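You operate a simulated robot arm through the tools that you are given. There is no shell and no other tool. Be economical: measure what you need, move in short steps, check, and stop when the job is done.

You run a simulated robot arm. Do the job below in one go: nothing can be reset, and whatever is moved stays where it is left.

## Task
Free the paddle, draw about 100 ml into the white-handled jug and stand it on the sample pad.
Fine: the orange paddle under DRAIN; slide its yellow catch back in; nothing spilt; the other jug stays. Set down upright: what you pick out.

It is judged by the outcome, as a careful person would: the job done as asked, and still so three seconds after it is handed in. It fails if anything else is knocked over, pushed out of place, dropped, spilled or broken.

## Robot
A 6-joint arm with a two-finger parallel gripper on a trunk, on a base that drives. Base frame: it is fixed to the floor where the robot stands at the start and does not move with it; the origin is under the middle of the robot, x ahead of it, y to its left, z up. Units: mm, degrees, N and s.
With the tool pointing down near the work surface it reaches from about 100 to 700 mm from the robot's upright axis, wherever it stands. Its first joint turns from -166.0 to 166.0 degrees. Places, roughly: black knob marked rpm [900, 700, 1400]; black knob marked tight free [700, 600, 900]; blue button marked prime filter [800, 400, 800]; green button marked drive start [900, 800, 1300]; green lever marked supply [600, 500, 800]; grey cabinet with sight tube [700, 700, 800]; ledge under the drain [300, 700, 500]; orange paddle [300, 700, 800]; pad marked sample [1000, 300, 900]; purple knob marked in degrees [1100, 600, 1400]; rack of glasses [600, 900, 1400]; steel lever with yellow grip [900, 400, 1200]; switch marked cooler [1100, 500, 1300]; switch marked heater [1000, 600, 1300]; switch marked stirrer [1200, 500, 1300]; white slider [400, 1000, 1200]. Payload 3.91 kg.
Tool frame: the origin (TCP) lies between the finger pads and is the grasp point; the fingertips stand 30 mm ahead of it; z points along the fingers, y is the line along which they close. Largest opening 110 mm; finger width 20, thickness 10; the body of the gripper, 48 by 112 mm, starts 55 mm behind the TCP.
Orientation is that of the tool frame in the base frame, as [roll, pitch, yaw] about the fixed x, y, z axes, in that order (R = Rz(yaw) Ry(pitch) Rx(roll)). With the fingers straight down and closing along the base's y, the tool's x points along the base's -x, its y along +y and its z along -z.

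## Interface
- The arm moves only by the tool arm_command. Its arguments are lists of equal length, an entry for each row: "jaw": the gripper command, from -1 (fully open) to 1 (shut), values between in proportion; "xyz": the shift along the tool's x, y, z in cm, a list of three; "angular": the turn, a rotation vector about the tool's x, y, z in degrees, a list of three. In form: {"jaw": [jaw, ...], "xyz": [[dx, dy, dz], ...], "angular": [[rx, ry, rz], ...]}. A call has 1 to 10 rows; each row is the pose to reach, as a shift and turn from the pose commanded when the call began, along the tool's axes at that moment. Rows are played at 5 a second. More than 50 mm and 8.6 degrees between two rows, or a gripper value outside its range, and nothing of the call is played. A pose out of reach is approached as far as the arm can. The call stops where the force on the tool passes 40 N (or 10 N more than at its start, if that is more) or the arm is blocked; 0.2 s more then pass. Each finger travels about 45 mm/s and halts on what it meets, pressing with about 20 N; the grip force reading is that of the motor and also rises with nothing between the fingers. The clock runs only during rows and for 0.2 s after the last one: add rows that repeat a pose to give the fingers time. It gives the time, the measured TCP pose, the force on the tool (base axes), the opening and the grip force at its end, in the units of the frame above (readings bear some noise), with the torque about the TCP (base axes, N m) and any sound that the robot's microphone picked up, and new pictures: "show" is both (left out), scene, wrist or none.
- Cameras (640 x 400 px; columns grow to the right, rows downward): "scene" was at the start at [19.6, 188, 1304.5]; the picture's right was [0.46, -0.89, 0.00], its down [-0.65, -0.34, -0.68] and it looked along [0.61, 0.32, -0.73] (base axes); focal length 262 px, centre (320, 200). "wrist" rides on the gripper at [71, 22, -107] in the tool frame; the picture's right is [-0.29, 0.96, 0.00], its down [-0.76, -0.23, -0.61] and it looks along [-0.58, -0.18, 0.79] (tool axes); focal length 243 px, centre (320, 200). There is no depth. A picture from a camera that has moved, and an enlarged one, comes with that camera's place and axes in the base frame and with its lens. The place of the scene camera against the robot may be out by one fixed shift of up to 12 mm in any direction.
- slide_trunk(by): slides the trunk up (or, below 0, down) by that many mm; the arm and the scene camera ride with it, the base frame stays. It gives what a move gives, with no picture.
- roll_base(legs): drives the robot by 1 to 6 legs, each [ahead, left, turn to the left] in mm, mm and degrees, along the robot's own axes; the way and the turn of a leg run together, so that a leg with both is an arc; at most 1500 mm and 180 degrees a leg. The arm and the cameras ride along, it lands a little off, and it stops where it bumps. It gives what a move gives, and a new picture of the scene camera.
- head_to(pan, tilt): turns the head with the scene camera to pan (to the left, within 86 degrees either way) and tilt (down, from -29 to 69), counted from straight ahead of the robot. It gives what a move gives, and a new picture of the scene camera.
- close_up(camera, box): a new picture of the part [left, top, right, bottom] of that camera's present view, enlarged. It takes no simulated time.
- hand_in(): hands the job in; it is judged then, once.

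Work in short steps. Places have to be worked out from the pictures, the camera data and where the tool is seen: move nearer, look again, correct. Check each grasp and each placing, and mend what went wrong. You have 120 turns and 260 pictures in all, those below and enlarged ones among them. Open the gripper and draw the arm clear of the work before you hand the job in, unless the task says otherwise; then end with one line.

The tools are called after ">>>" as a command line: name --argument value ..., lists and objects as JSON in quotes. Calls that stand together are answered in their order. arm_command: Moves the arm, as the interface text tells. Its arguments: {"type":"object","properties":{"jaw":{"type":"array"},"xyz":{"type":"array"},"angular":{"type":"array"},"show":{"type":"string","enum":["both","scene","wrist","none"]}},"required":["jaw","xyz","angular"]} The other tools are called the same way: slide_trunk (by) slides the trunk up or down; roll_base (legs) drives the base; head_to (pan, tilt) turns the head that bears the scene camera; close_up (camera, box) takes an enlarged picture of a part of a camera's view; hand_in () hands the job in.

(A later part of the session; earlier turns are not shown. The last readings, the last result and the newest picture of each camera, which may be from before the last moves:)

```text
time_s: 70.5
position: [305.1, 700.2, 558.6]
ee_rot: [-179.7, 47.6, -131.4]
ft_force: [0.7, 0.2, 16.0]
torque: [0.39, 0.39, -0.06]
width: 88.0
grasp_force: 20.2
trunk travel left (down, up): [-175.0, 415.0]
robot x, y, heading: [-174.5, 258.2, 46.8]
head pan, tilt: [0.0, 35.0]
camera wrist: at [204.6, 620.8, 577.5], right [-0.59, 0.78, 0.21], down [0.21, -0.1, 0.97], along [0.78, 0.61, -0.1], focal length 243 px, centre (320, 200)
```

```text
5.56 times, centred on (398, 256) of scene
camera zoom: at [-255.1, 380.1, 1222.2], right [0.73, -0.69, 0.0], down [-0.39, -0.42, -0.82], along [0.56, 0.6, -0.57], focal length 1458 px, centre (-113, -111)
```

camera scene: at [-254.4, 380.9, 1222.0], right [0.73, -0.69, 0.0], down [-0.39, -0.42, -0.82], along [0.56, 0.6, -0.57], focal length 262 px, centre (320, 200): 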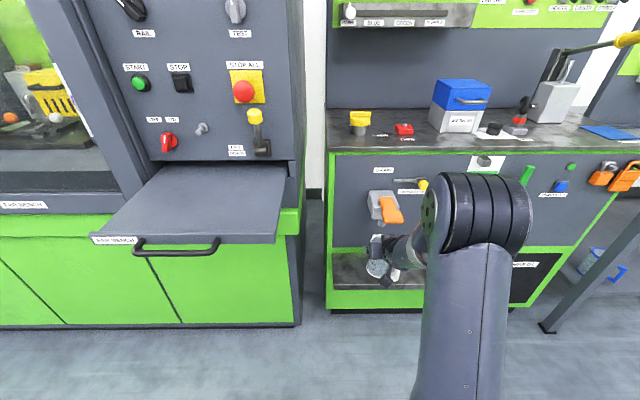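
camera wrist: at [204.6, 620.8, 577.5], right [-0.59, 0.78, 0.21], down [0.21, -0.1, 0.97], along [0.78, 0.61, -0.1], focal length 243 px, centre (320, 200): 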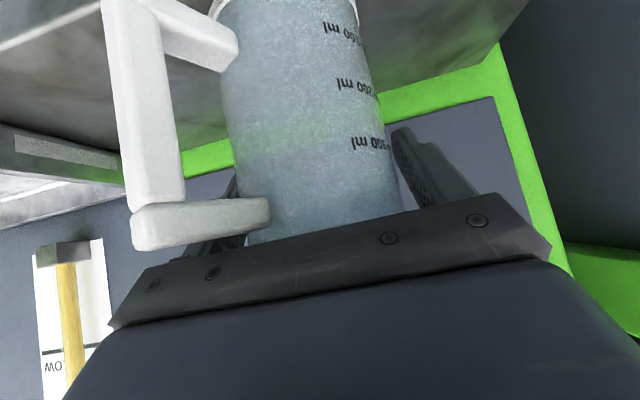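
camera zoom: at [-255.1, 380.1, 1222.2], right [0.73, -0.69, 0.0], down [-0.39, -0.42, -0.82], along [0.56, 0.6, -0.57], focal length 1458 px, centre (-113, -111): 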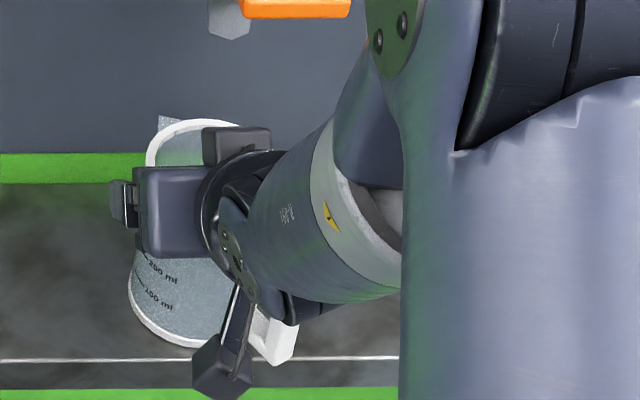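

Contact at 16 N: the jug is on the ledge. I relieve 2 mm, open, and retreat along the tool axis.

>>> arm_command --jaw '[1, 0.4, -0.2, -0.7, -1, -1, -1]' --xyz '[[-0.2, 0, -0.18], [-0.2, 0, -0.18], [-0.2, 0, -0.18], [-0.2, 0, -0.18], [-0.2, 0, -0.18], [-0.2, 0, -0.18], [-0.2, 0, -1.5]]' --angular '[[0, 0, 0], [0, 0, 0], [0, 0, 0], [0, 0, 0], [0, 0, 0], [0, 0, 0], [0, 0, 0]]' --show "wrist"

>>> arm_command --jaw '[-1, -1, -1, -1]' --xyz '[[0, 0, -2.5], [0, 0, -5], [0, 0, -8], [0, 0, -11]]' --angular '[[0, 0, 0], [0, 0, 0], [0, 0, 0], [0, 0, 0]]' --show "wrist"

>>> close_up --camera "scene" --box '[330, 180, 490, 280]'

```text
time_s: 72.1
position: [298.5, 692.0, 567.4]
ee_rot: [-179.6, 47.4, -131.4]
ft_force: [-0.2, 0.2, -1.0]
torque: [0.02, -0.01, 0.0]
width: 109.9
grasp_force: 0.1
trunk travel left (down, up): [-175.0, 415.0]
robot x, y, heading: [-169.6, 258.0, 46.8]
head pan, tilt: [0.0, 35.0]
camera wrist: at [197.2, 613.1, 587.4], right [-0.58, 0.78, 0.21], down [0.22, -0.1, 0.97], along [0.78, 0.61, -0.11], focal length 243 px, centre (320, 200)
```

wrist: 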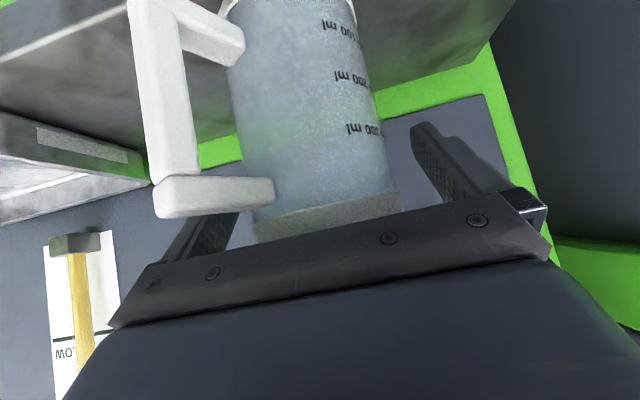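

```text
time_s: 73.1
position: [243.8, 633.4, 642.4]
ee_rot: [-179.7, 47.3, -131.5]
ft_force: [0.0, 0.5, 0.4]
torque: [0.01, 0.01, -0.03]
width: 110.2
grasp_force: 0.0
trunk travel left (down, up): [-175.0, 415.0]
robot x, y, heading: [-171.7, 257.5, 46.8]
head pan, tilt: [0.0, 35.0]
camera wrist: at [143.3, 553.3, 662.3], right [-0.58, 0.78, 0.21], down [0.21, -0.1, 0.97], along [0.78, 0.61, -0.11], focal length 243 px, centre (320, 200)
```

wrist: 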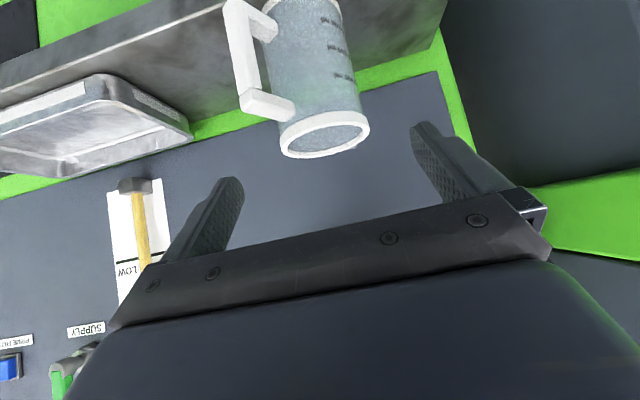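

```text
4.00 times, centred on (410, 230) of scene
camera zoom: at [-254.1, 381.1, 1221.9], right [0.73, -0.69, 0.0], down [-0.39, -0.42, -0.82], along [0.56, 0.6, -0.57], focal length 1050 px, centre (-40, 80)
```

zoom: 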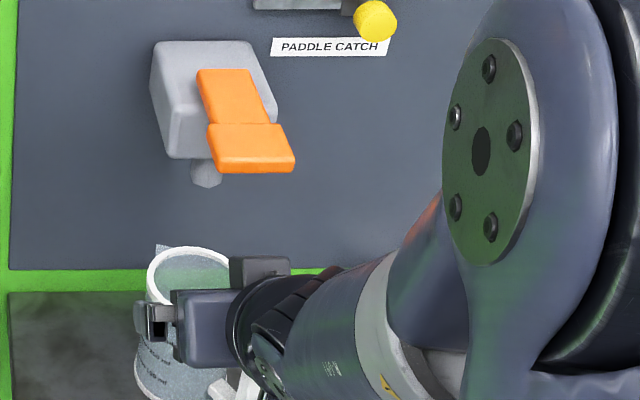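

The jug stands upright below the nozzle. I back away, rise above the paddle level, and close the fingers for pressing.

>>> arm_command --jaw '[-0.5, 0, 0.5, 1, 1, 1, 1, 1]' --xyz '[[2.7, 0, -3], [5.4, 0, -5.9], [2.6, 0, -8.5], [-0.2, 0, -11.1], [-3, 0, -13.7], [-5.8, 0, -16.3], [-8.6, 0, -18.8], [-8.6, 0, -18.8]]' --angular '[[0, 0, 0], [0, 0, 0], [0, 0, 0], [0, 0, 0], [0, 0, 0], [0, 0, 0], [0, 0, 0], [0, 0, 0]]' --show "both"

>>> close_up --camera "scene" --box '[330, 170, 490, 270]'

```text
time_s: 74.9
position: [190.3, 572.3, 832.6]
ee_rot: [-179.7, 47.3, -131.3]
ft_force: [-0.1, 0.6, 0.5]
torque: [0.0, 0.0, 0.0]
width: 0.1
grasp_force: 19.9
trunk travel left (down, up): [-175.0, 415.0]
robot x, y, heading: [-171.7, 255.0, 46.7]
head pan, tilt: [0.0, 35.0]
camera scene: at [-254.4, 380.9, 1222.0], right [0.73, -0.69, 0.0], down [-0.39, -0.42, -0.82], along [0.56, 0.6, -0.57], focal length 262 px, centre (320, 200)
camera wrist: at [89.7, 493.5, 854.0], right [-0.58, 0.78, 0.21], down [0.21, -0.1, 0.97], along [0.78, 0.61, -0.11], focal length 243 px, centre (320, 200)
```

scene: 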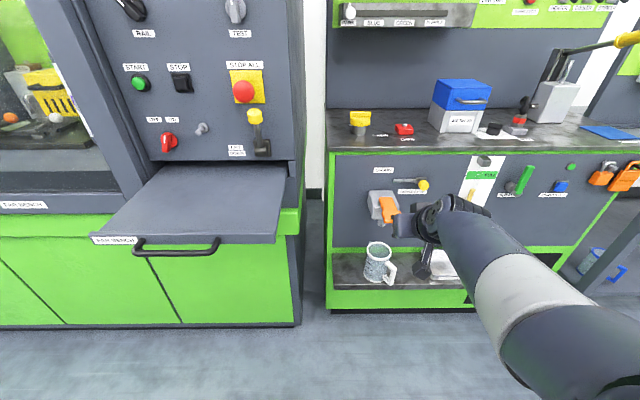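
wrist: 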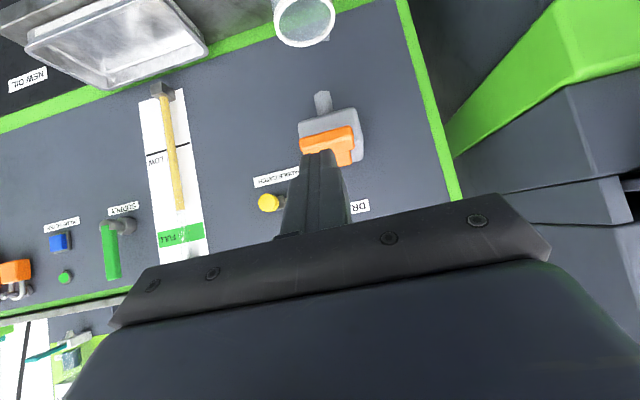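

```text
4.00 times, centred on (410, 220) of scene
camera zoom: at [-254.4, 380.9, 1222.0], right [0.73, -0.69, 0.0], down [-0.39, -0.42, -0.82], along [0.56, 0.6, -0.57], focal length 1050 px, centre (-40, 120)
```

zoom: 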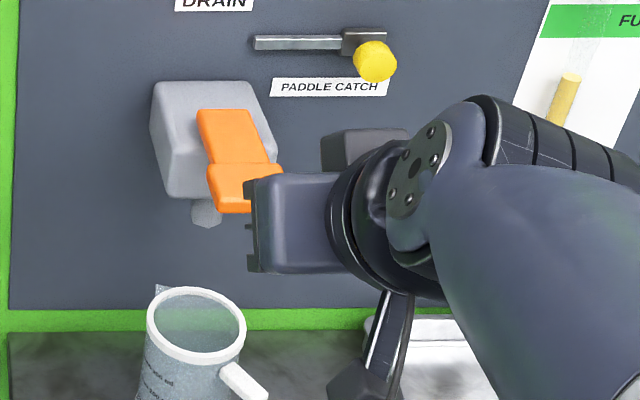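

The fingers line up with the paddle. I move forward so the tips are above the middle of the pad.

>>> arm_command --jaw '[1, 1, 1]' --xyz '[[-2.1, 0, 2.3], [-4.2, 0, 4.6], [-6.1, 0, 6.6]]' --angular '[[0, 0, 0], [0, 0, 0], [0, 0, 0]]' --show "wrist"

>>> close_up --camera "scene" --box '[330, 170, 490, 270]'

```text
time_s: 75.7
position: [251.1, 641.9, 832.9]
ee_rot: [-179.6, 47.4, -131.5]
ft_force: [-0.3, -0.3, 1.1]
torque: [0.02, 0.0, 0.02]
width: 0.0
grasp_force: 19.7
trunk travel left (down, up): [-175.0, 415.0]
robot x, y, heading: [-170.7, 256.6, 46.6]
head pan, tilt: [0.0, 35.0]
camera wrist: at [149.7, 561.8, 853.8], right [-0.58, 0.78, 0.21], down [0.21, -0.1, 0.97], along [0.78, 0.61, -0.11], focal length 243 px, centre (320, 200)
```

wrist: 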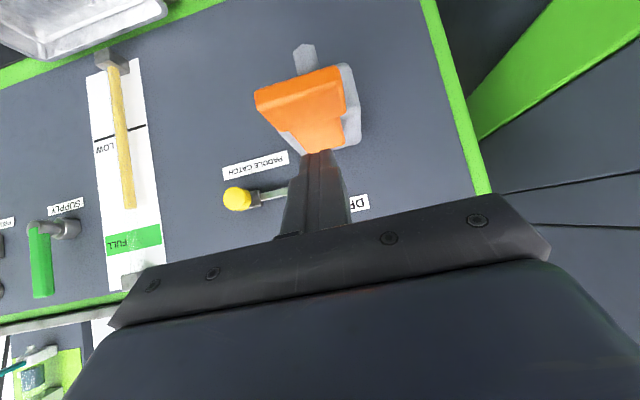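

```text
4.00 times, centred on (410, 220) of scene
camera zoom: at [-254.6, 380.7, 1222.0], right [0.73, -0.69, 0.0], down [-0.39, -0.42, -0.82], along [0.56, 0.6, -0.57], focal length 1050 px, centre (-40, 120)
```

zoom: 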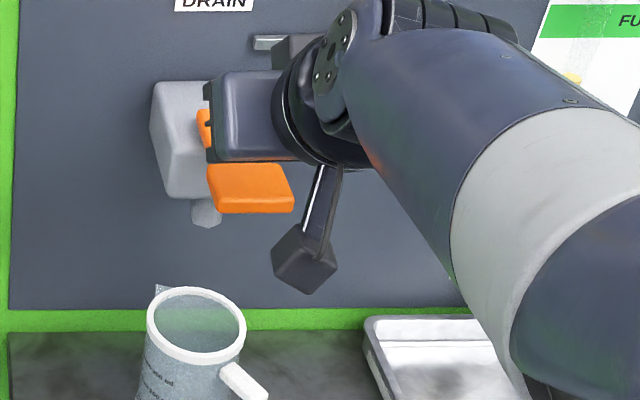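

The tips are about 30 mm above the pad. I descend 24 mm and look.

>>> arm_command --jaw '[1, 1, 1]' --xyz '[[0.6, 0, 0.54], [1.2, 0, 1.08], [1.76, 0, 1.63]]' --angular '[[0, 0, 0], [0, 0, 0], [0, 0, 0]]' --show "wrist"

>>> close_up --camera "scene" --box '[330, 170, 490, 270]'

```text
time_s: 76.5
position: [250.9, 640.4, 809.1]
ee_rot: [-179.7, 47.5, -131.4]
ft_force: [0.5, 0.0, 0.0]
torque: [-0.04, -0.02, -0.03]
width: 0.0
grasp_force: 20.3
trunk travel left (down, up): [-175.0, 415.0]
robot x, y, heading: [-174.2, 257.7, 46.5]
head pan, tilt: [0.0, 35.0]
camera wrist: at [149.6, 560.8, 829.1], right [-0.58, 0.78, 0.21], down [0.21, -0.1, 0.97], along [0.78, 0.61, -0.11], focal length 243 px, centre (320, 200)
```

wrist: 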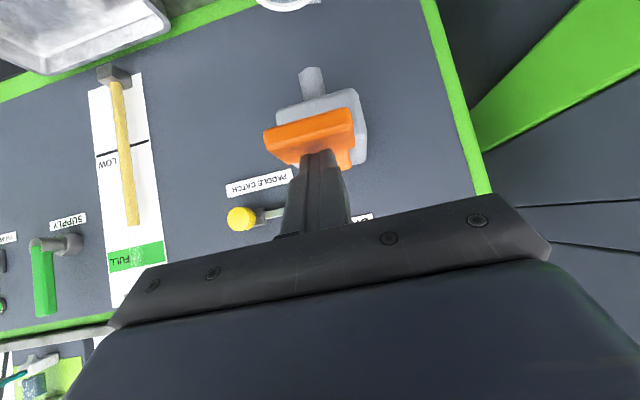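

```text
4.00 times, centred on (410, 220) of scene
camera zoom: at [-254.4, 380.8, 1222.0], right [0.73, -0.69, 0.0], down [-0.39, -0.42, -0.82], along [0.56, 0.6, -0.57], focal length 1050 px, centre (-40, 120)
```

zoom: 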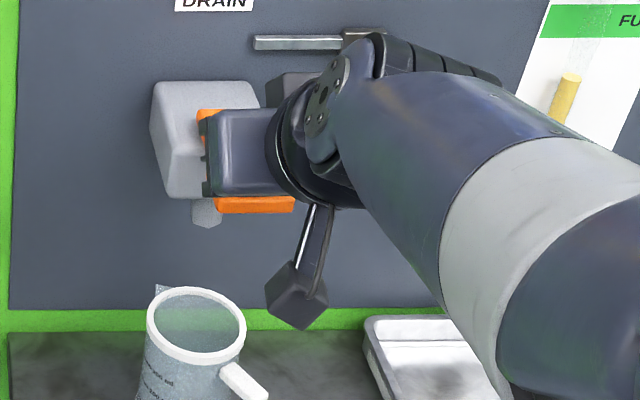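

Just above the pad now. I press down slowly in 2 mm steps.

>>> arm_command --jaw '[1, 1, 1, 1]' --xyz '[[0.15, 0, 0.14], [0.29, 0, 0.27], [0.44, 0, 0.41], [0.59, 0, 0.54]]' --angular '[[0, 0, 0], [0, 0, 0], [0, 0, 0], [0, 0, 0]]' --show "none"

>>> close_up --camera "scene" --box '[330, 170, 490, 270]'

```text
time_s: 77.5
position: [249.9, 640.9, 800.6]
ee_rot: [-179.8, 47.3, -131.4]
ft_force: [-0.5, 0.1, 3.0]
torque: [0.07, -0.01, 0.03]
width: 0.0
grasp_force: 20.1
trunk travel left (down, up): [-175.0, 415.0]
robot x, y, heading: [-172.0, 260.4, 46.6]
head pan, tilt: [0.0, 35.0]
```

```text
4.00 times, centred on (410, 220) of scene
camera zoom: at [-254.6, 380.8, 1222.0], right [0.73, -0.69, 0.0], down [-0.39, -0.42, -0.82], along [0.56, 0.6, -0.57], focal length 1050 px, centre (-40, 120)
```

zoom: 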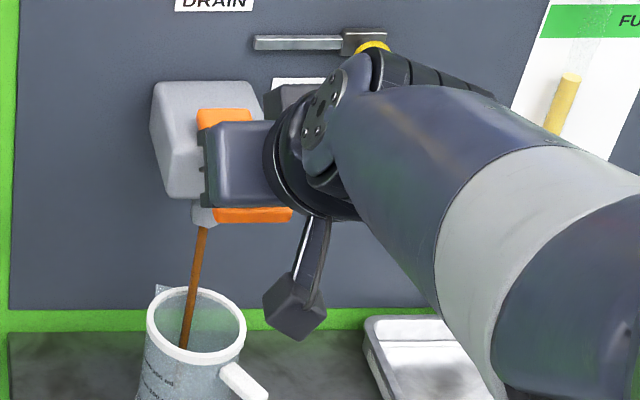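

Oil is flowing into the jug with a light 3 N press. I check the level now (the clock stands still).

>>> close_up --camera "scene" --box '[355, 235, 419, 285]'

>>> close_up --camera "scene" --box '[450, 165, 514, 205]'

```text
8.00 times, centred on (387, 260) of scene
camera zoom: at [-254.6, 380.8, 1222.0], right [0.73, -0.69, 0.0], down [-0.39, -0.42, -0.82], along [0.56, 0.6, -0.57], focal length 2099 px, centre (-216, -280)
```

zoom: 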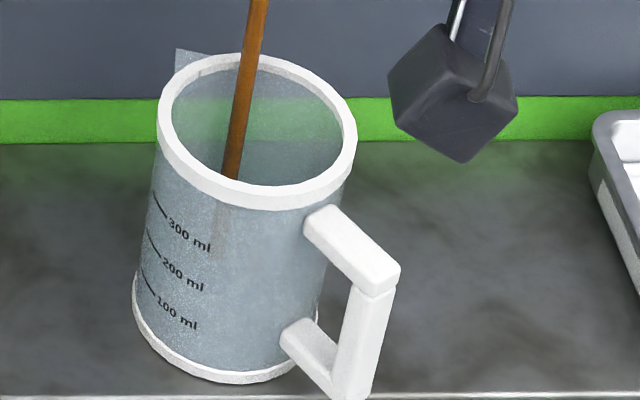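

```text
10.00 times, centred on (482, 185) of scene
camera zoom: at [-254.6, 380.8, 1222.0], right [0.73, -0.69, 0.0], down [-0.39, -0.42, -0.82], along [0.56, 0.6, -0.57], focal length 2624 px, centre (-1300, 350)
```

zoom: 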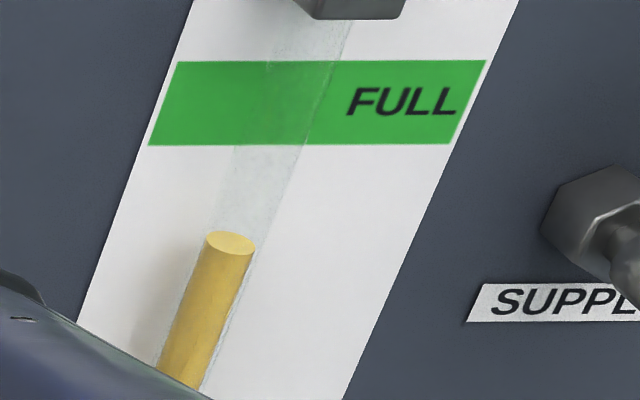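

The marks are readable and there is no visible level yet. I hold for 0.8 s and look again.

>>> arm_command --jaw '[1, 1, 1]' --xyz '[[0, 0, 0], [0, 0, 0], [0, 0, 0]]' --angular '[[0, 0, 0], [0, 0, 0], [0, 0, 0]]' --show "none"

>>> close_up --camera "scene" --box '[355, 235, 419, 285]'

```text
time_s: 78.3
position: [249.6, 639.1, 800.5]
ee_rot: [-179.7, 47.3, -131.5]
ft_force: [0.5, 0.4, 2.8]
torque: [0.05, -0.02, 0.01]
width: 0.1
grasp_force: 19.9
trunk travel left (down, up): [-175.0, 415.0]
robot x, y, heading: [-171.4, 255.7, 47.1]
head pan, tilt: [0.0, 35.0]
```

```text
8.00 times, centred on (387, 260) of scene
camera zoom: at [-254.5, 380.8, 1222.0], right [0.73, -0.69, 0.0], down [-0.39, -0.42, -0.82], along [0.56, 0.6, -0.57], focal length 2099 px, centre (-216, -280)
```

zoom: 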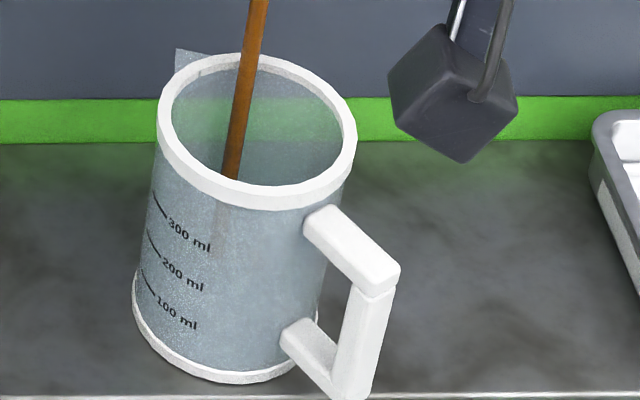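

The level isn't visible yet, so the flow is slow. I hold about 2 s more.

>>> arm_command --jaw '[1, 1, 1, 1, 1, 1, 1, 1, 1, 1]' --xyz '[[0, 0, 0], [0, 0, 0], [0, 0, 0], [0, 0, 0], [0, 0, 0], [0, 0, 0], [0, 0, 0], [0, 0, 0], [0, 0, 0], [0, 0, 0]]' --angular '[[0, 0, 0], [0, 0, 0], [0, 0, 0], [0, 0, 0], [0, 0, 0], [0, 0, 0], [0, 0, 0], [0, 0, 0], [0, 0, 0], [0, 0, 0]]' --show "none"

>>> close_up --camera "scene" --box '[355, 235, 419, 285]'

```text
time_s: 80.5
position: [250.0, 639.6, 800.3]
ee_rot: [-179.7, 47.3, -131.4]
ft_force: [0.9, 0.5, 2.7]
torque: [0.01, -0.08, -0.01]
width: 0.0
grasp_force: 19.9
trunk travel left (down, up): [-175.0, 415.0]
robot x, y, heading: [-174.7, 255.5, 46.7]
head pan, tilt: [0.0, 35.0]
```

```text
8.00 times, centred on (387, 260) of scene
camera zoom: at [-254.5, 380.8, 1222.0], right [0.73, -0.69, 0.0], down [-0.39, -0.42, -0.82], along [0.56, 0.6, -0.57], focal length 2099 px, centre (-216, -280)
```

zoom: 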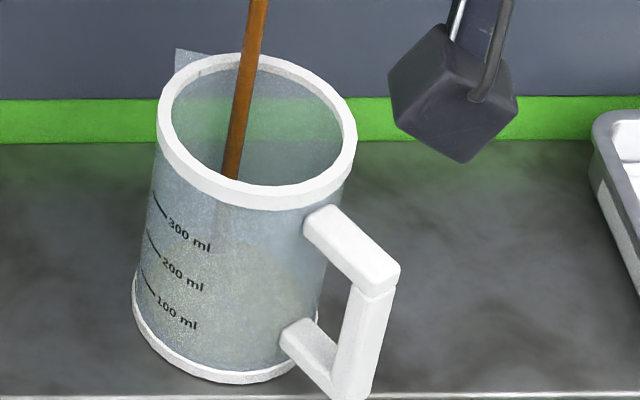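

A yellowish liquid body is appearing. I zoom in more for a level reading before letting more in.

>>> close_up --camera "scene" --box '[370, 257, 402, 285]'

>>> close_up --camera "scene" --box '[450, 165, 514, 205]'

```text
14.29 times, centred on (386, 271) of scene
camera zoom: at [-254.5, 380.8, 1222.0], right [0.73, -0.69, 0.0], down [-0.39, -0.42, -0.82], along [0.56, 0.6, -0.57], focal length 3749 px, centre (-623, -814)
```

zoom: 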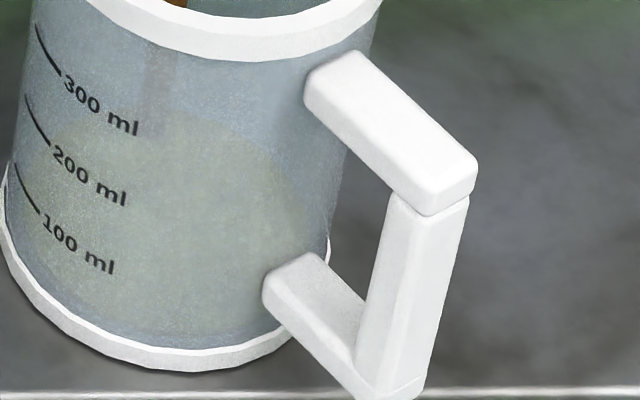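

```text
10.00 times, centred on (482, 185) of scene
camera zoom: at [-254.5, 380.8, 1222.0], right [0.73, -0.69, 0.0], down [-0.39, -0.42, -0.82], along [0.56, 0.6, -0.57], focal length 2624 px, centre (-1300, 350)
```

zoom: 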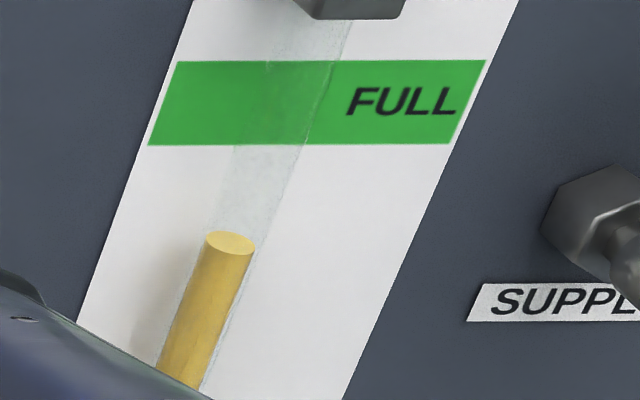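

I estimate 75–80 ml and rising. I lift off quickly now and measure at rest; more can be added later.

>>> arm_command --jaw '[1, 1]' --xyz '[[-1.5, 0, -1.35], [-1.5, 0, -1.35]]' --angular '[[0, 0, 0], [0, 0, 0]]' --show "none"

>>> close_up --camera "scene" --box '[370, 257, 402, 285]'

>>> close_up --camera "scene" --box '[330, 170, 490, 270]'

```text
time_s: 81.1
position: [250.6, 641.4, 820.5]
ee_rot: [-179.7, 47.3, -131.4]
ft_force: [0.5, -0.5, -0.1]
torque: [-0.04, -0.05, 0.01]
width: 0.0
grasp_force: 20.1
trunk travel left (down, up): [-175.0, 415.0]
robot x, y, heading: [-173.4, 257.1, 47.0]
head pan, tilt: [0.0, 35.0]
```

```text
14.29 times, centred on (386, 271) of scene
camera zoom: at [-254.4, 380.9, 1221.9], right [0.73, -0.69, 0.0], down [-0.39, -0.42, -0.82], along [0.56, 0.6, -0.57], focal length 3749 px, centre (-623, -814)
```

zoom: 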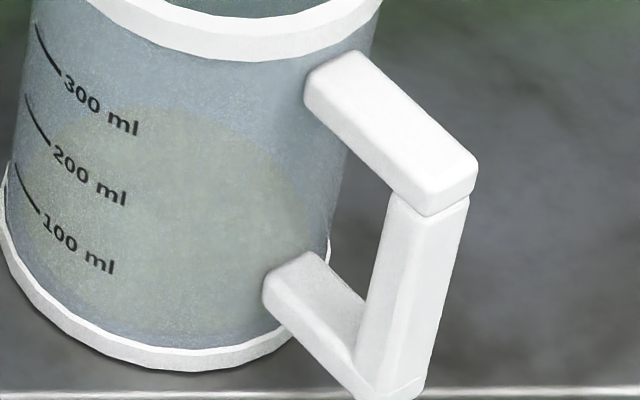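

```text
4.00 times, centred on (410, 220) of scene
camera zoom: at [-254.4, 380.9, 1221.9], right [0.73, -0.69, 0.0], down [-0.39, -0.42, -0.82], along [0.56, 0.6, -0.57], focal length 1050 px, centre (-40, 120)
```

zoom: 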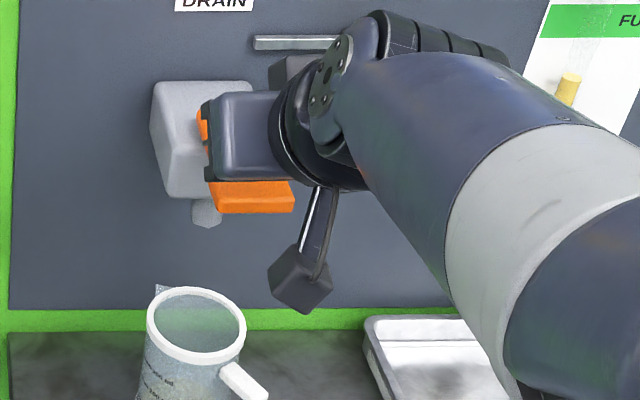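

Flow stopped when released. Comparing the surface ellipse with the tick circles, it is really only a thin layer (~15 ml), so I press again and hold longer.

>>> arm_command --jaw '[1, 1, 1, 1, 1, 1, 1, 1, 1, 1]' --xyz '[[1.0, 0, 0.9], [1.5, 0, 1.37], [1.5, 0, 1.37], [1.5, 0, 1.37], [1.5, 0, 1.37], [1.5, 0, 1.37], [1.5, 0, 1.37], [1.5, 0, 1.37], [1.5, 0, 1.37], [1.5, 0, 1.37]]' --angular '[[0, 0, 0], [0, 0, 0], [0, 0, 0], [0, 0, 0], [0, 0, 0], [0, 0, 0], [0, 0, 0], [0, 0, 0], [0, 0, 0], [0, 0, 0]]' --show "none"

>>> close_up --camera "scene" --box '[362, 243, 406, 285]'

```text
time_s: 83.3
position: [250.0, 642.0, 801.4]
ee_rot: [-179.7, 47.3, -131.5]
ft_force: [-0.5, 0.4, 3.0]
torque: [0.06, -0.03, 0.0]
width: 0.1
grasp_force: 20.3
trunk travel left (down, up): [-175.0, 415.0]
robot x, y, heading: [-172.6, 258.4, 46.7]
head pan, tilt: [0.0, 35.0]
```

```text
9.52 times, centred on (384, 264) of scene
camera zoom: at [-254.6, 380.8, 1222.0], right [0.73, -0.69, 0.0], down [-0.39, -0.42, -0.82], along [0.56, 0.6, -0.57], focal length 2499 px, centre (-290, -410)
```

zoom: 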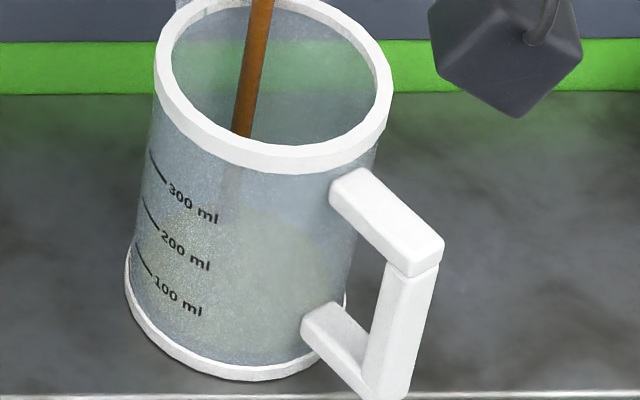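

I use the same zoom box for direct comparison.

>>> close_up --camera "scene" --box '[370, 257, 402, 285]'

>>> close_up --camera "wrist" --box '[200, 0, 440, 150]'

```text
14.29 times, centred on (386, 271) of scene
camera zoom: at [-254.6, 380.8, 1222.0], right [0.73, -0.69, 0.0], down [-0.39, -0.42, -0.82], along [0.56, 0.6, -0.57], focal length 3749 px, centre (-623, -814)
```

zoom: 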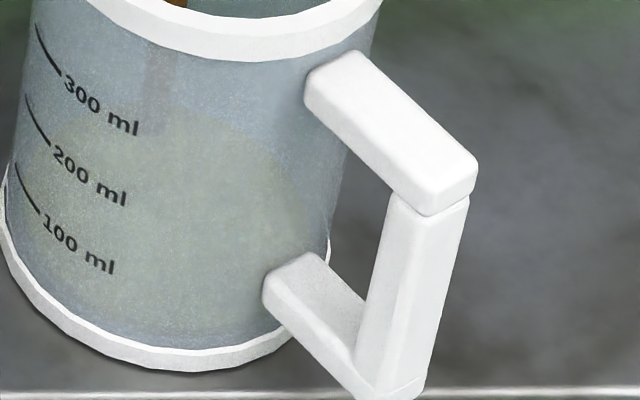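

```text
2.67 times, centred on (320, 75) of wrist
camera zoom: at [149.4, 560.9, 821.1], right [-0.58, 0.78, 0.21], down [0.21, -0.1, 0.97], along [0.78, 0.61, -0.11], focal length 647 px, centre (320, 533)
```

zoom: 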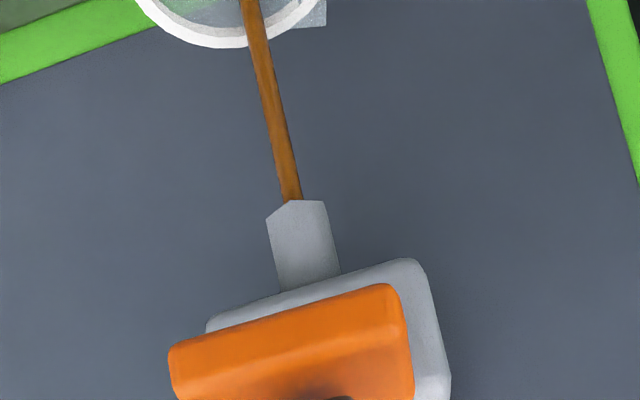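

The level rises slowly. I hold about 4 s more.

>>> arm_command --jaw '[1, 1, 1, 1, 1, 1, 1, 1, 1, 1]' --xyz '[[0, 0, 0], [0, 0, 0], [0, 0, 0], [0, 0, 0], [0, 0, 0], [0, 0, 0], [0, 0, 0], [0, 0, 0], [0, 0, 0], [0, 0, 0]]' --angular '[[0, 0, 0], [0, 0, 0], [0, 0, 0], [0, 0, 0], [0, 0, 0], [0, 0, 0], [0, 0, 0], [0, 0, 0], [0, 0, 0], [0, 0, 0]]' --show "none"

>>> close_up --camera "scene" --box '[370, 257, 402, 285]'

```text
time_s: 85.5
position: [250.5, 640.6, 800.2]
ee_rot: [-179.7, 47.3, -131.3]
ft_force: [-0.3, 1.4, 3.5]
torque: [0.05, 0.02, 0.0]
width: 0.0
grasp_force: 19.3
trunk travel left (down, up): [-175.0, 415.0]
robot x, y, heading: [-169.2, 253.6, 46.7]
head pan, tilt: [0.0, 35.0]
```

```text
14.29 times, centred on (386, 271) of scene
camera zoom: at [-254.6, 380.8, 1222.0], right [0.73, -0.69, 0.0], down [-0.39, -0.42, -0.82], along [0.56, 0.6, -0.57], focal length 3749 px, centre (-623, -814)
```

zoom: 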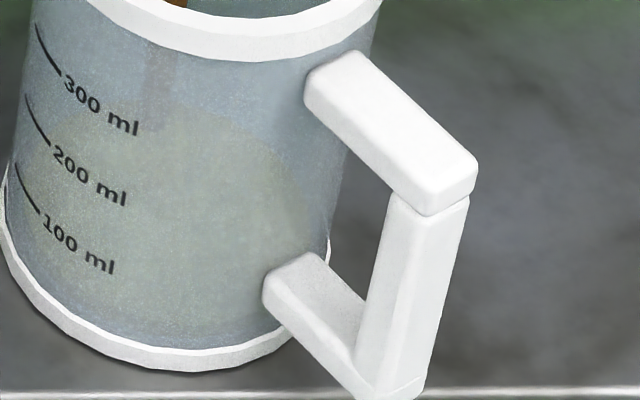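

Rising about 4–5 ml/s, roughly 35 ml now. I hold for another ~4.4 s in two calls.

>>> arm_command --jaw '[1, 1, 1, 1, 1, 1, 1, 1, 1, 1]' --xyz '[[0, 0, 0], [0, 0, 0], [0, 0, 0], [0, 0, 0], [0, 0, 0], [0, 0, 0], [0, 0, 0], [0, 0, 0], [0, 0, 0], [0, 0, 0]]' --angular '[[0, 0, 0], [0, 0, 0], [0, 0, 0], [0, 0, 0], [0, 0, 0], [0, 0, 0], [0, 0, 0], [0, 0, 0], [0, 0, 0], [0, 0, 0]]' --show "none"

>>> arm_command --jaw '[1, 1, 1, 1, 1, 1, 1, 1, 1, 1]' --xyz '[[0, 0, 0], [0, 0, 0], [0, 0, 0], [0, 0, 0], [0, 0, 0], [0, 0, 0], [0, 0, 0], [0, 0, 0], [0, 0, 0], [0, 0, 0]]' --angular '[[0, 0, 0], [0, 0, 0], [0, 0, 0], [0, 0, 0], [0, 0, 0], [0, 0, 0], [0, 0, 0], [0, 0, 0], [0, 0, 0], [0, 0, 0]]' --show "none"

>>> close_up --camera "scene" --box '[370, 257, 402, 285]'

```text
time_s: 87.7
position: [250.2, 641.4, 801.1]
ee_rot: [-179.7, 47.4, -131.4]
ft_force: [-0.8, 0.7, 3.3]
torque: [0.04, -0.02, -0.03]
width: 0.1
grasp_force: 20.7
trunk travel left (down, up): [-175.0, 415.0]
robot x, y, heading: [-174.6, 256.1, 47.0]
head pan, tilt: [0.0, 35.0]
```

```text
time_s: 89.9
position: [250.5, 641.3, 800.9]
ee_rot: [-179.8, 47.3, -131.4]
ft_force: [-0.2, 0.3, 2.5]
torque: [0.04, -0.03, 0.02]
width: 0.0
grasp_force: 19.9
trunk travel left (down, up): [-175.0, 415.0]
robot x, y, heading: [-173.7, 258.4, 46.9]
head pan, tilt: [0.0, 35.0]
```

```text
14.29 times, centred on (386, 271) of scene
camera zoom: at [-254.6, 380.8, 1222.0], right [0.73, -0.69, 0.0], down [-0.39, -0.42, -0.82], along [0.56, 0.6, -0.57], focal length 3749 px, centre (-623, -814)
```

zoom: 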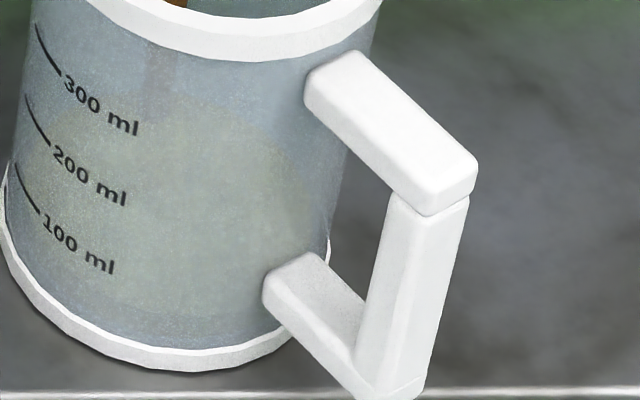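

I zoom on the lower-left of the jug to compare the liquid's front edge with the 100 ml tick.

>>> close_up --camera "scene" --box '[370, 266, 390, 283]'

```text
16.00 times, centred on (380, 274) of scene
camera zoom: at [-254.6, 380.8, 1222.0], right [0.73, -0.69, 0.0], down [-0.39, -0.42, -0.82], along [0.56, 0.6, -0.57], focal length 4199 px, centre (-640, -992)
```

zoom: 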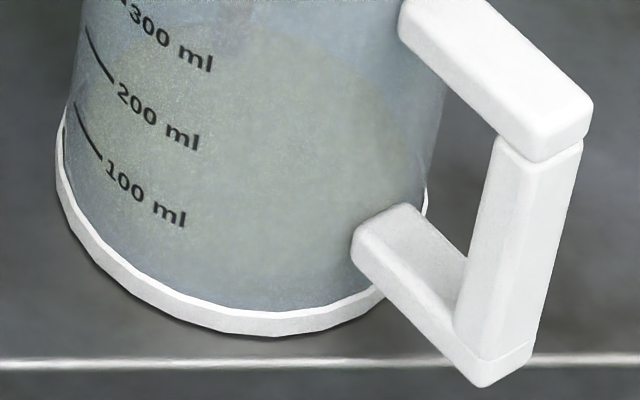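

Measured against the tick circles, it is at ~35–40 ml with a rate near 3 ml/s. I hold 6.6 s more and measure again.

>>> arm_command --jaw '[1, 1, 1, 1, 1, 1, 1, 1, 1, 1]' --xyz '[[0, 0, 0], [0, 0, 0], [0, 0, 0], [0, 0, 0], [0, 0, 0], [0, 0, 0], [0, 0, 0], [0, 0, 0], [0, 0, 0], [0, 0, 0]]' --angular '[[0, 0, 0], [0, 0, 0], [0, 0, 0], [0, 0, 0], [0, 0, 0], [0, 0, 0], [0, 0, 0], [0, 0, 0], [0, 0, 0], [0, 0, 0]]' --show "none"

>>> arm_command --jaw '[1, 1, 1, 1, 1, 1, 1, 1, 1, 1]' --xyz '[[0, 0, 0], [0, 0, 0], [0, 0, 0], [0, 0, 0], [0, 0, 0], [0, 0, 0], [0, 0, 0], [0, 0, 0], [0, 0, 0], [0, 0, 0]]' --angular '[[0, 0, 0], [0, 0, 0], [0, 0, 0], [0, 0, 0], [0, 0, 0], [0, 0, 0], [0, 0, 0], [0, 0, 0], [0, 0, 0], [0, 0, 0]]' --show "none"

>>> arm_command --jaw '[1, 1, 1, 1, 1, 1, 1, 1, 1, 1]' --xyz '[[0, 0, 0], [0, 0, 0], [0, 0, 0], [0, 0, 0], [0, 0, 0], [0, 0, 0], [0, 0, 0], [0, 0, 0], [0, 0, 0], [0, 0, 0]]' --angular '[[0, 0, 0], [0, 0, 0], [0, 0, 0], [0, 0, 0], [0, 0, 0], [0, 0, 0], [0, 0, 0], [0, 0, 0], [0, 0, 0], [0, 0, 0]]' --show "none"

>>> close_up --camera "scene" --box '[370, 266, 390, 283]'

>>> close_up --camera "scene" --box '[370, 257, 402, 285]'

```text
time_s: 92.1
position: [250.0, 640.4, 800.5]
ee_rot: [-179.6, 47.3, -131.4]
ft_force: [-0.5, 0.4, 1.9]
torque: [0.07, -0.05, 0.03]
width: 0.0
grasp_force: 19.7
trunk travel left (down, up): [-175.0, 415.0]
robot x, y, heading: [-170.5, 257.6, 46.5]
head pan, tilt: [0.0, 35.0]
```

```text
time_s: 94.3
position: [249.5, 640.8, 801.0]
ee_rot: [-179.6, 47.3, -131.3]
ft_force: [0.2, 0.8, 2.2]
torque: [0.06, -0.02, 0.01]
width: 0.1
grasp_force: 20.1
trunk travel left (down, up): [-175.0, 415.0]
robot x, y, heading: [-168.5, 257.4, 46.7]
head pan, tilt: [0.0, 35.0]
```

```text
time_s: 96.5
position: [248.9, 640.5, 801.2]
ee_rot: [-179.7, 47.4, -131.5]
ft_force: [0.9, 1.4, 2.3]
torque: [0.04, -0.02, 0.02]
width: 0.0
grasp_force: 20.2
trunk travel left (down, up): [-175.0, 415.0]
robot x, y, heading: [-170.2, 258.3, 46.5]
head pan, tilt: [0.0, 35.0]
```

```text
16.00 times, centred on (380, 274) of scene
camera zoom: at [-254.6, 380.8, 1222.0], right [0.73, -0.69, 0.0], down [-0.39, -0.42, -0.82], along [0.56, 0.6, -0.57], focal length 4199 px, centre (-640, -992)
```

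zoom: 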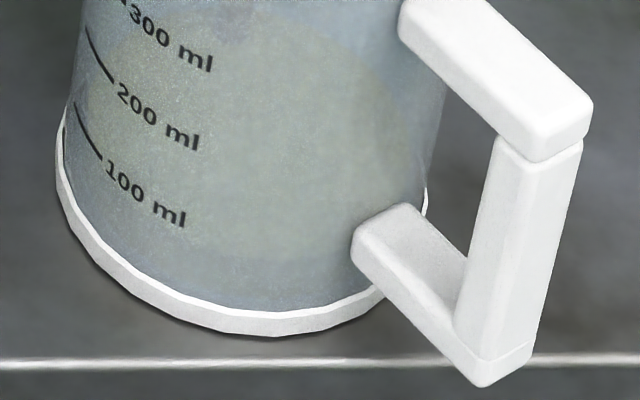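

```text
14.29 times, centred on (386, 271) of scene
camera zoom: at [-254.6, 380.8, 1222.0], right [0.73, -0.69, 0.0], down [-0.39, -0.42, -0.82], along [0.56, 0.6, -0.57], focal length 3749 px, centre (-623, -814)
```

zoom: 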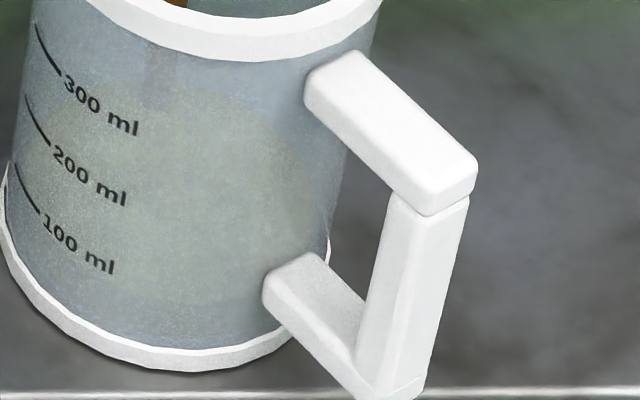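

About +15 ml in 6.6 s, so roughly 50 ml now at ~2.5 ml/s. I hold another 13 s and re-measure.

>>> arm_command --jaw '[1, 1, 1, 1, 1, 1, 1, 1, 1, 1]' --xyz '[[0, 0, 0], [0, 0, 0], [0, 0, 0], [0, 0, 0], [0, 0, 0], [0, 0, 0], [0, 0, 0], [0, 0, 0], [0, 0, 0], [0, 0, 0]]' --angular '[[0, 0, 0], [0, 0, 0], [0, 0, 0], [0, 0, 0], [0, 0, 0], [0, 0, 0], [0, 0, 0], [0, 0, 0], [0, 0, 0], [0, 0, 0]]' --show "none"

>>> arm_command --jaw '[1, 1, 1, 1, 1, 1, 1, 1, 1, 1]' --xyz '[[0, 0, 0], [0, 0, 0], [0, 0, 0], [0, 0, 0], [0, 0, 0], [0, 0, 0], [0, 0, 0], [0, 0, 0], [0, 0, 0], [0, 0, 0]]' --angular '[[0, 0, 0], [0, 0, 0], [0, 0, 0], [0, 0, 0], [0, 0, 0], [0, 0, 0], [0, 0, 0], [0, 0, 0], [0, 0, 0], [0, 0, 0]]' --show "none"

>>> arm_command --jaw '[1, 1, 1, 1, 1, 1, 1, 1, 1, 1]' --xyz '[[0, 0, 0], [0, 0, 0], [0, 0, 0], [0, 0, 0], [0, 0, 0], [0, 0, 0], [0, 0, 0], [0, 0, 0], [0, 0, 0], [0, 0, 0]]' --angular '[[0, 0, 0], [0, 0, 0], [0, 0, 0], [0, 0, 0], [0, 0, 0], [0, 0, 0], [0, 0, 0], [0, 0, 0], [0, 0, 0], [0, 0, 0]]' --show "none"

>>> arm_command --jaw '[1, 1, 1, 1, 1, 1, 1, 1, 1, 1]' --xyz '[[0, 0, 0], [0, 0, 0], [0, 0, 0], [0, 0, 0], [0, 0, 0], [0, 0, 0], [0, 0, 0], [0, 0, 0], [0, 0, 0], [0, 0, 0]]' --angular '[[0, 0, 0], [0, 0, 0], [0, 0, 0], [0, 0, 0], [0, 0, 0], [0, 0, 0], [0, 0, 0], [0, 0, 0], [0, 0, 0], [0, 0, 0]]' --show "none"

>>> close_up --camera "scene" --box '[370, 266, 390, 283]'

>>> close_up --camera "scene" --box '[370, 257, 402, 285]'

```text
time_s: 98.7
position: [250.5, 641.4, 800.4]
ee_rot: [-179.7, 47.3, -131.5]
ft_force: [0.0, -0.7, 2.7]
torque: [0.05, -0.01, 0.01]
width: 0.4
grasp_force: 20.5
trunk travel left (down, up): [-175.0, 415.0]
robot x, y, heading: [-171.5, 255.6, 46.3]
head pan, tilt: [0.0, 35.0]
```

```text
time_s: 100.9
position: [250.3, 640.7, 801.1]
ee_rot: [-179.7, 47.3, -131.4]
ft_force: [-0.3, 0.1, 3.6]
torque: [0.04, -0.05, -0.01]
width: 0.1
grasp_force: 19.9
trunk travel left (down, up): [-175.0, 415.0]
robot x, y, heading: [-173.9, 255.8, 46.8]
head pan, tilt: [0.0, 35.0]
```

```text
time_s: 103.1
position: [249.4, 641.2, 802.1]
ee_rot: [-179.8, 47.2, -131.5]
ft_force: [-0.3, -0.2, 3.6]
torque: [0.02, -0.01, 0.0]
width: 0.0
grasp_force: 19.6
trunk travel left (down, up): [-175.0, 415.0]
robot x, y, heading: [-170.5, 256.9, 46.8]
head pan, tilt: [0.0, 35.0]
```

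```text
time_s: 105.3
position: [249.6, 640.2, 801.2]
ee_rot: [-179.7, 47.3, -131.3]
ft_force: [-0.9, -0.3, 3.4]
torque: [0.03, -0.03, 0.04]
width: 0.2
grasp_force: 20.1
trunk travel left (down, up): [-175.0, 415.0]
robot x, y, heading: [-171.4, 258.7, 46.6]
head pan, tilt: [0.0, 35.0]
```

```text
16.00 times, centred on (380, 274) of scene
camera zoom: at [-254.6, 380.8, 1222.0], right [0.73, -0.69, 0.0], down [-0.39, -0.42, -0.82], along [0.56, 0.6, -0.57], focal length 4199 px, centre (-640, -992)
```

zoom: 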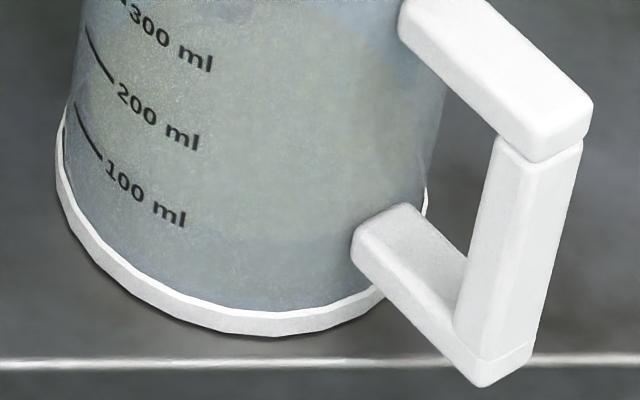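

```text
14.29 times, centred on (386, 271) of scene
camera zoom: at [-254.6, 380.8, 1222.0], right [0.73, -0.69, 0.0], down [-0.39, -0.42, -0.82], along [0.56, 0.6, -0.57], focal length 3749 px, centre (-623, -814)
```

zoom: 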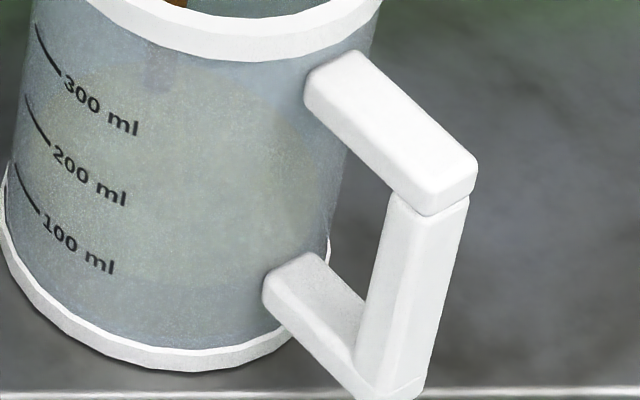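

Now about 70 ml by the ellipse-centre method. At ~2.6 ml/s, I hold 8.8 s more and check.

>>> arm_command --jaw '[1, 1, 1, 1, 1, 1, 1, 1, 1, 1]' --xyz '[[0, 0, 0], [0, 0, 0], [0, 0, 0], [0, 0, 0], [0, 0, 0], [0, 0, 0], [0, 0, 0], [0, 0, 0], [0, 0, 0], [0, 0, 0]]' --angular '[[0, 0, 0], [0, 0, 0], [0, 0, 0], [0, 0, 0], [0, 0, 0], [0, 0, 0], [0, 0, 0], [0, 0, 0], [0, 0, 0], [0, 0, 0]]' --show "none"

>>> arm_command --jaw '[1, 1, 1, 1, 1, 1, 1, 1, 1, 1]' --xyz '[[0, 0, 0], [0, 0, 0], [0, 0, 0], [0, 0, 0], [0, 0, 0], [0, 0, 0], [0, 0, 0], [0, 0, 0], [0, 0, 0], [0, 0, 0]]' --angular '[[0, 0, 0], [0, 0, 0], [0, 0, 0], [0, 0, 0], [0, 0, 0], [0, 0, 0], [0, 0, 0], [0, 0, 0], [0, 0, 0], [0, 0, 0]]' --show "none"

>>> arm_command --jaw '[1, 1, 1, 1, 1, 1, 1, 1, 1, 1]' --xyz '[[0, 0, 0], [0, 0, 0], [0, 0, 0], [0, 0, 0], [0, 0, 0], [0, 0, 0], [0, 0, 0], [0, 0, 0], [0, 0, 0], [0, 0, 0]]' --angular '[[0, 0, 0], [0, 0, 0], [0, 0, 0], [0, 0, 0], [0, 0, 0], [0, 0, 0], [0, 0, 0], [0, 0, 0], [0, 0, 0], [0, 0, 0]]' --show "none"

>>> close_up --camera "scene" --box '[370, 266, 390, 283]'

>>> close_up --camera "scene" --box '[370, 257, 402, 285]'

```text
time_s: 107.5
position: [249.3, 640.8, 800.9]
ee_rot: [-179.8, 47.3, -131.4]
ft_force: [-0.5, 0.1, 2.3]
torque: [0.03, -0.05, 0.03]
width: 0.0
grasp_force: 19.8
trunk travel left (down, up): [-175.0, 415.0]
robot x, y, heading: [-167.8, 257.0, 46.6]
head pan, tilt: [0.0, 35.0]
```

```text
time_s: 109.7
position: [251.3, 640.9, 799.9]
ee_rot: [-179.7, 47.4, -131.4]
ft_force: [-0.2, 0.3, 3.3]
torque: [0.0, -0.05, -0.01]
width: 0.0
grasp_force: 19.6
trunk travel left (down, up): [-175.0, 415.0]
robot x, y, heading: [-168.2, 253.0, 47.0]
head pan, tilt: [0.0, 35.0]
```

```text
time_s: 111.9
position: [250.1, 640.6, 802.3]
ee_rot: [-179.8, 47.2, -131.4]
ft_force: [-0.8, 0.4, 3.1]
torque: [0.02, -0.03, 0.0]
width: 0.0
grasp_force: 20.3
trunk travel left (down, up): [-175.0, 415.0]
robot x, y, heading: [-171.0, 255.5, 46.9]
head pan, tilt: [0.0, 35.0]
```

```text
16.00 times, centred on (380, 274) of scene
camera zoom: at [-254.6, 380.8, 1222.0], right [0.73, -0.69, 0.0], down [-0.39, -0.42, -0.82], along [0.56, 0.6, -0.57], focal length 4199 px, centre (-640, -992)
```

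zoom: 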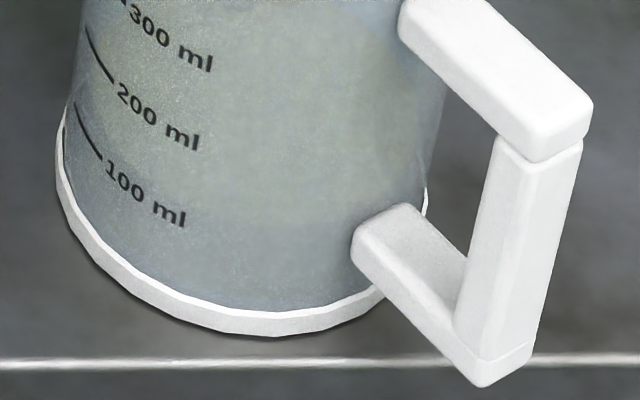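

```text
14.29 times, centred on (386, 271) of scene
camera zoom: at [-254.6, 380.8, 1222.0], right [0.73, -0.69, 0.0], down [-0.39, -0.42, -0.82], along [0.56, 0.6, -0.57], focal length 3749 px, centre (-623, -814)
```

zoom: 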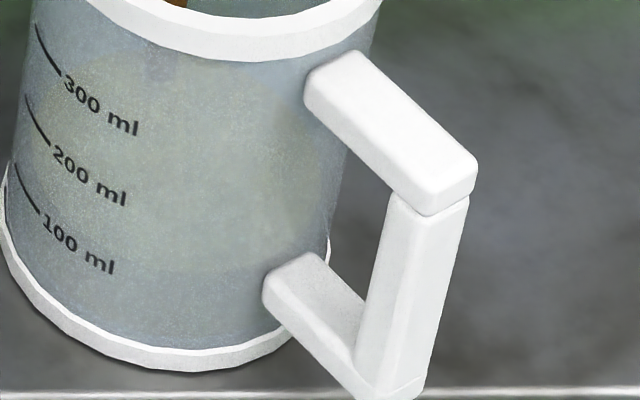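

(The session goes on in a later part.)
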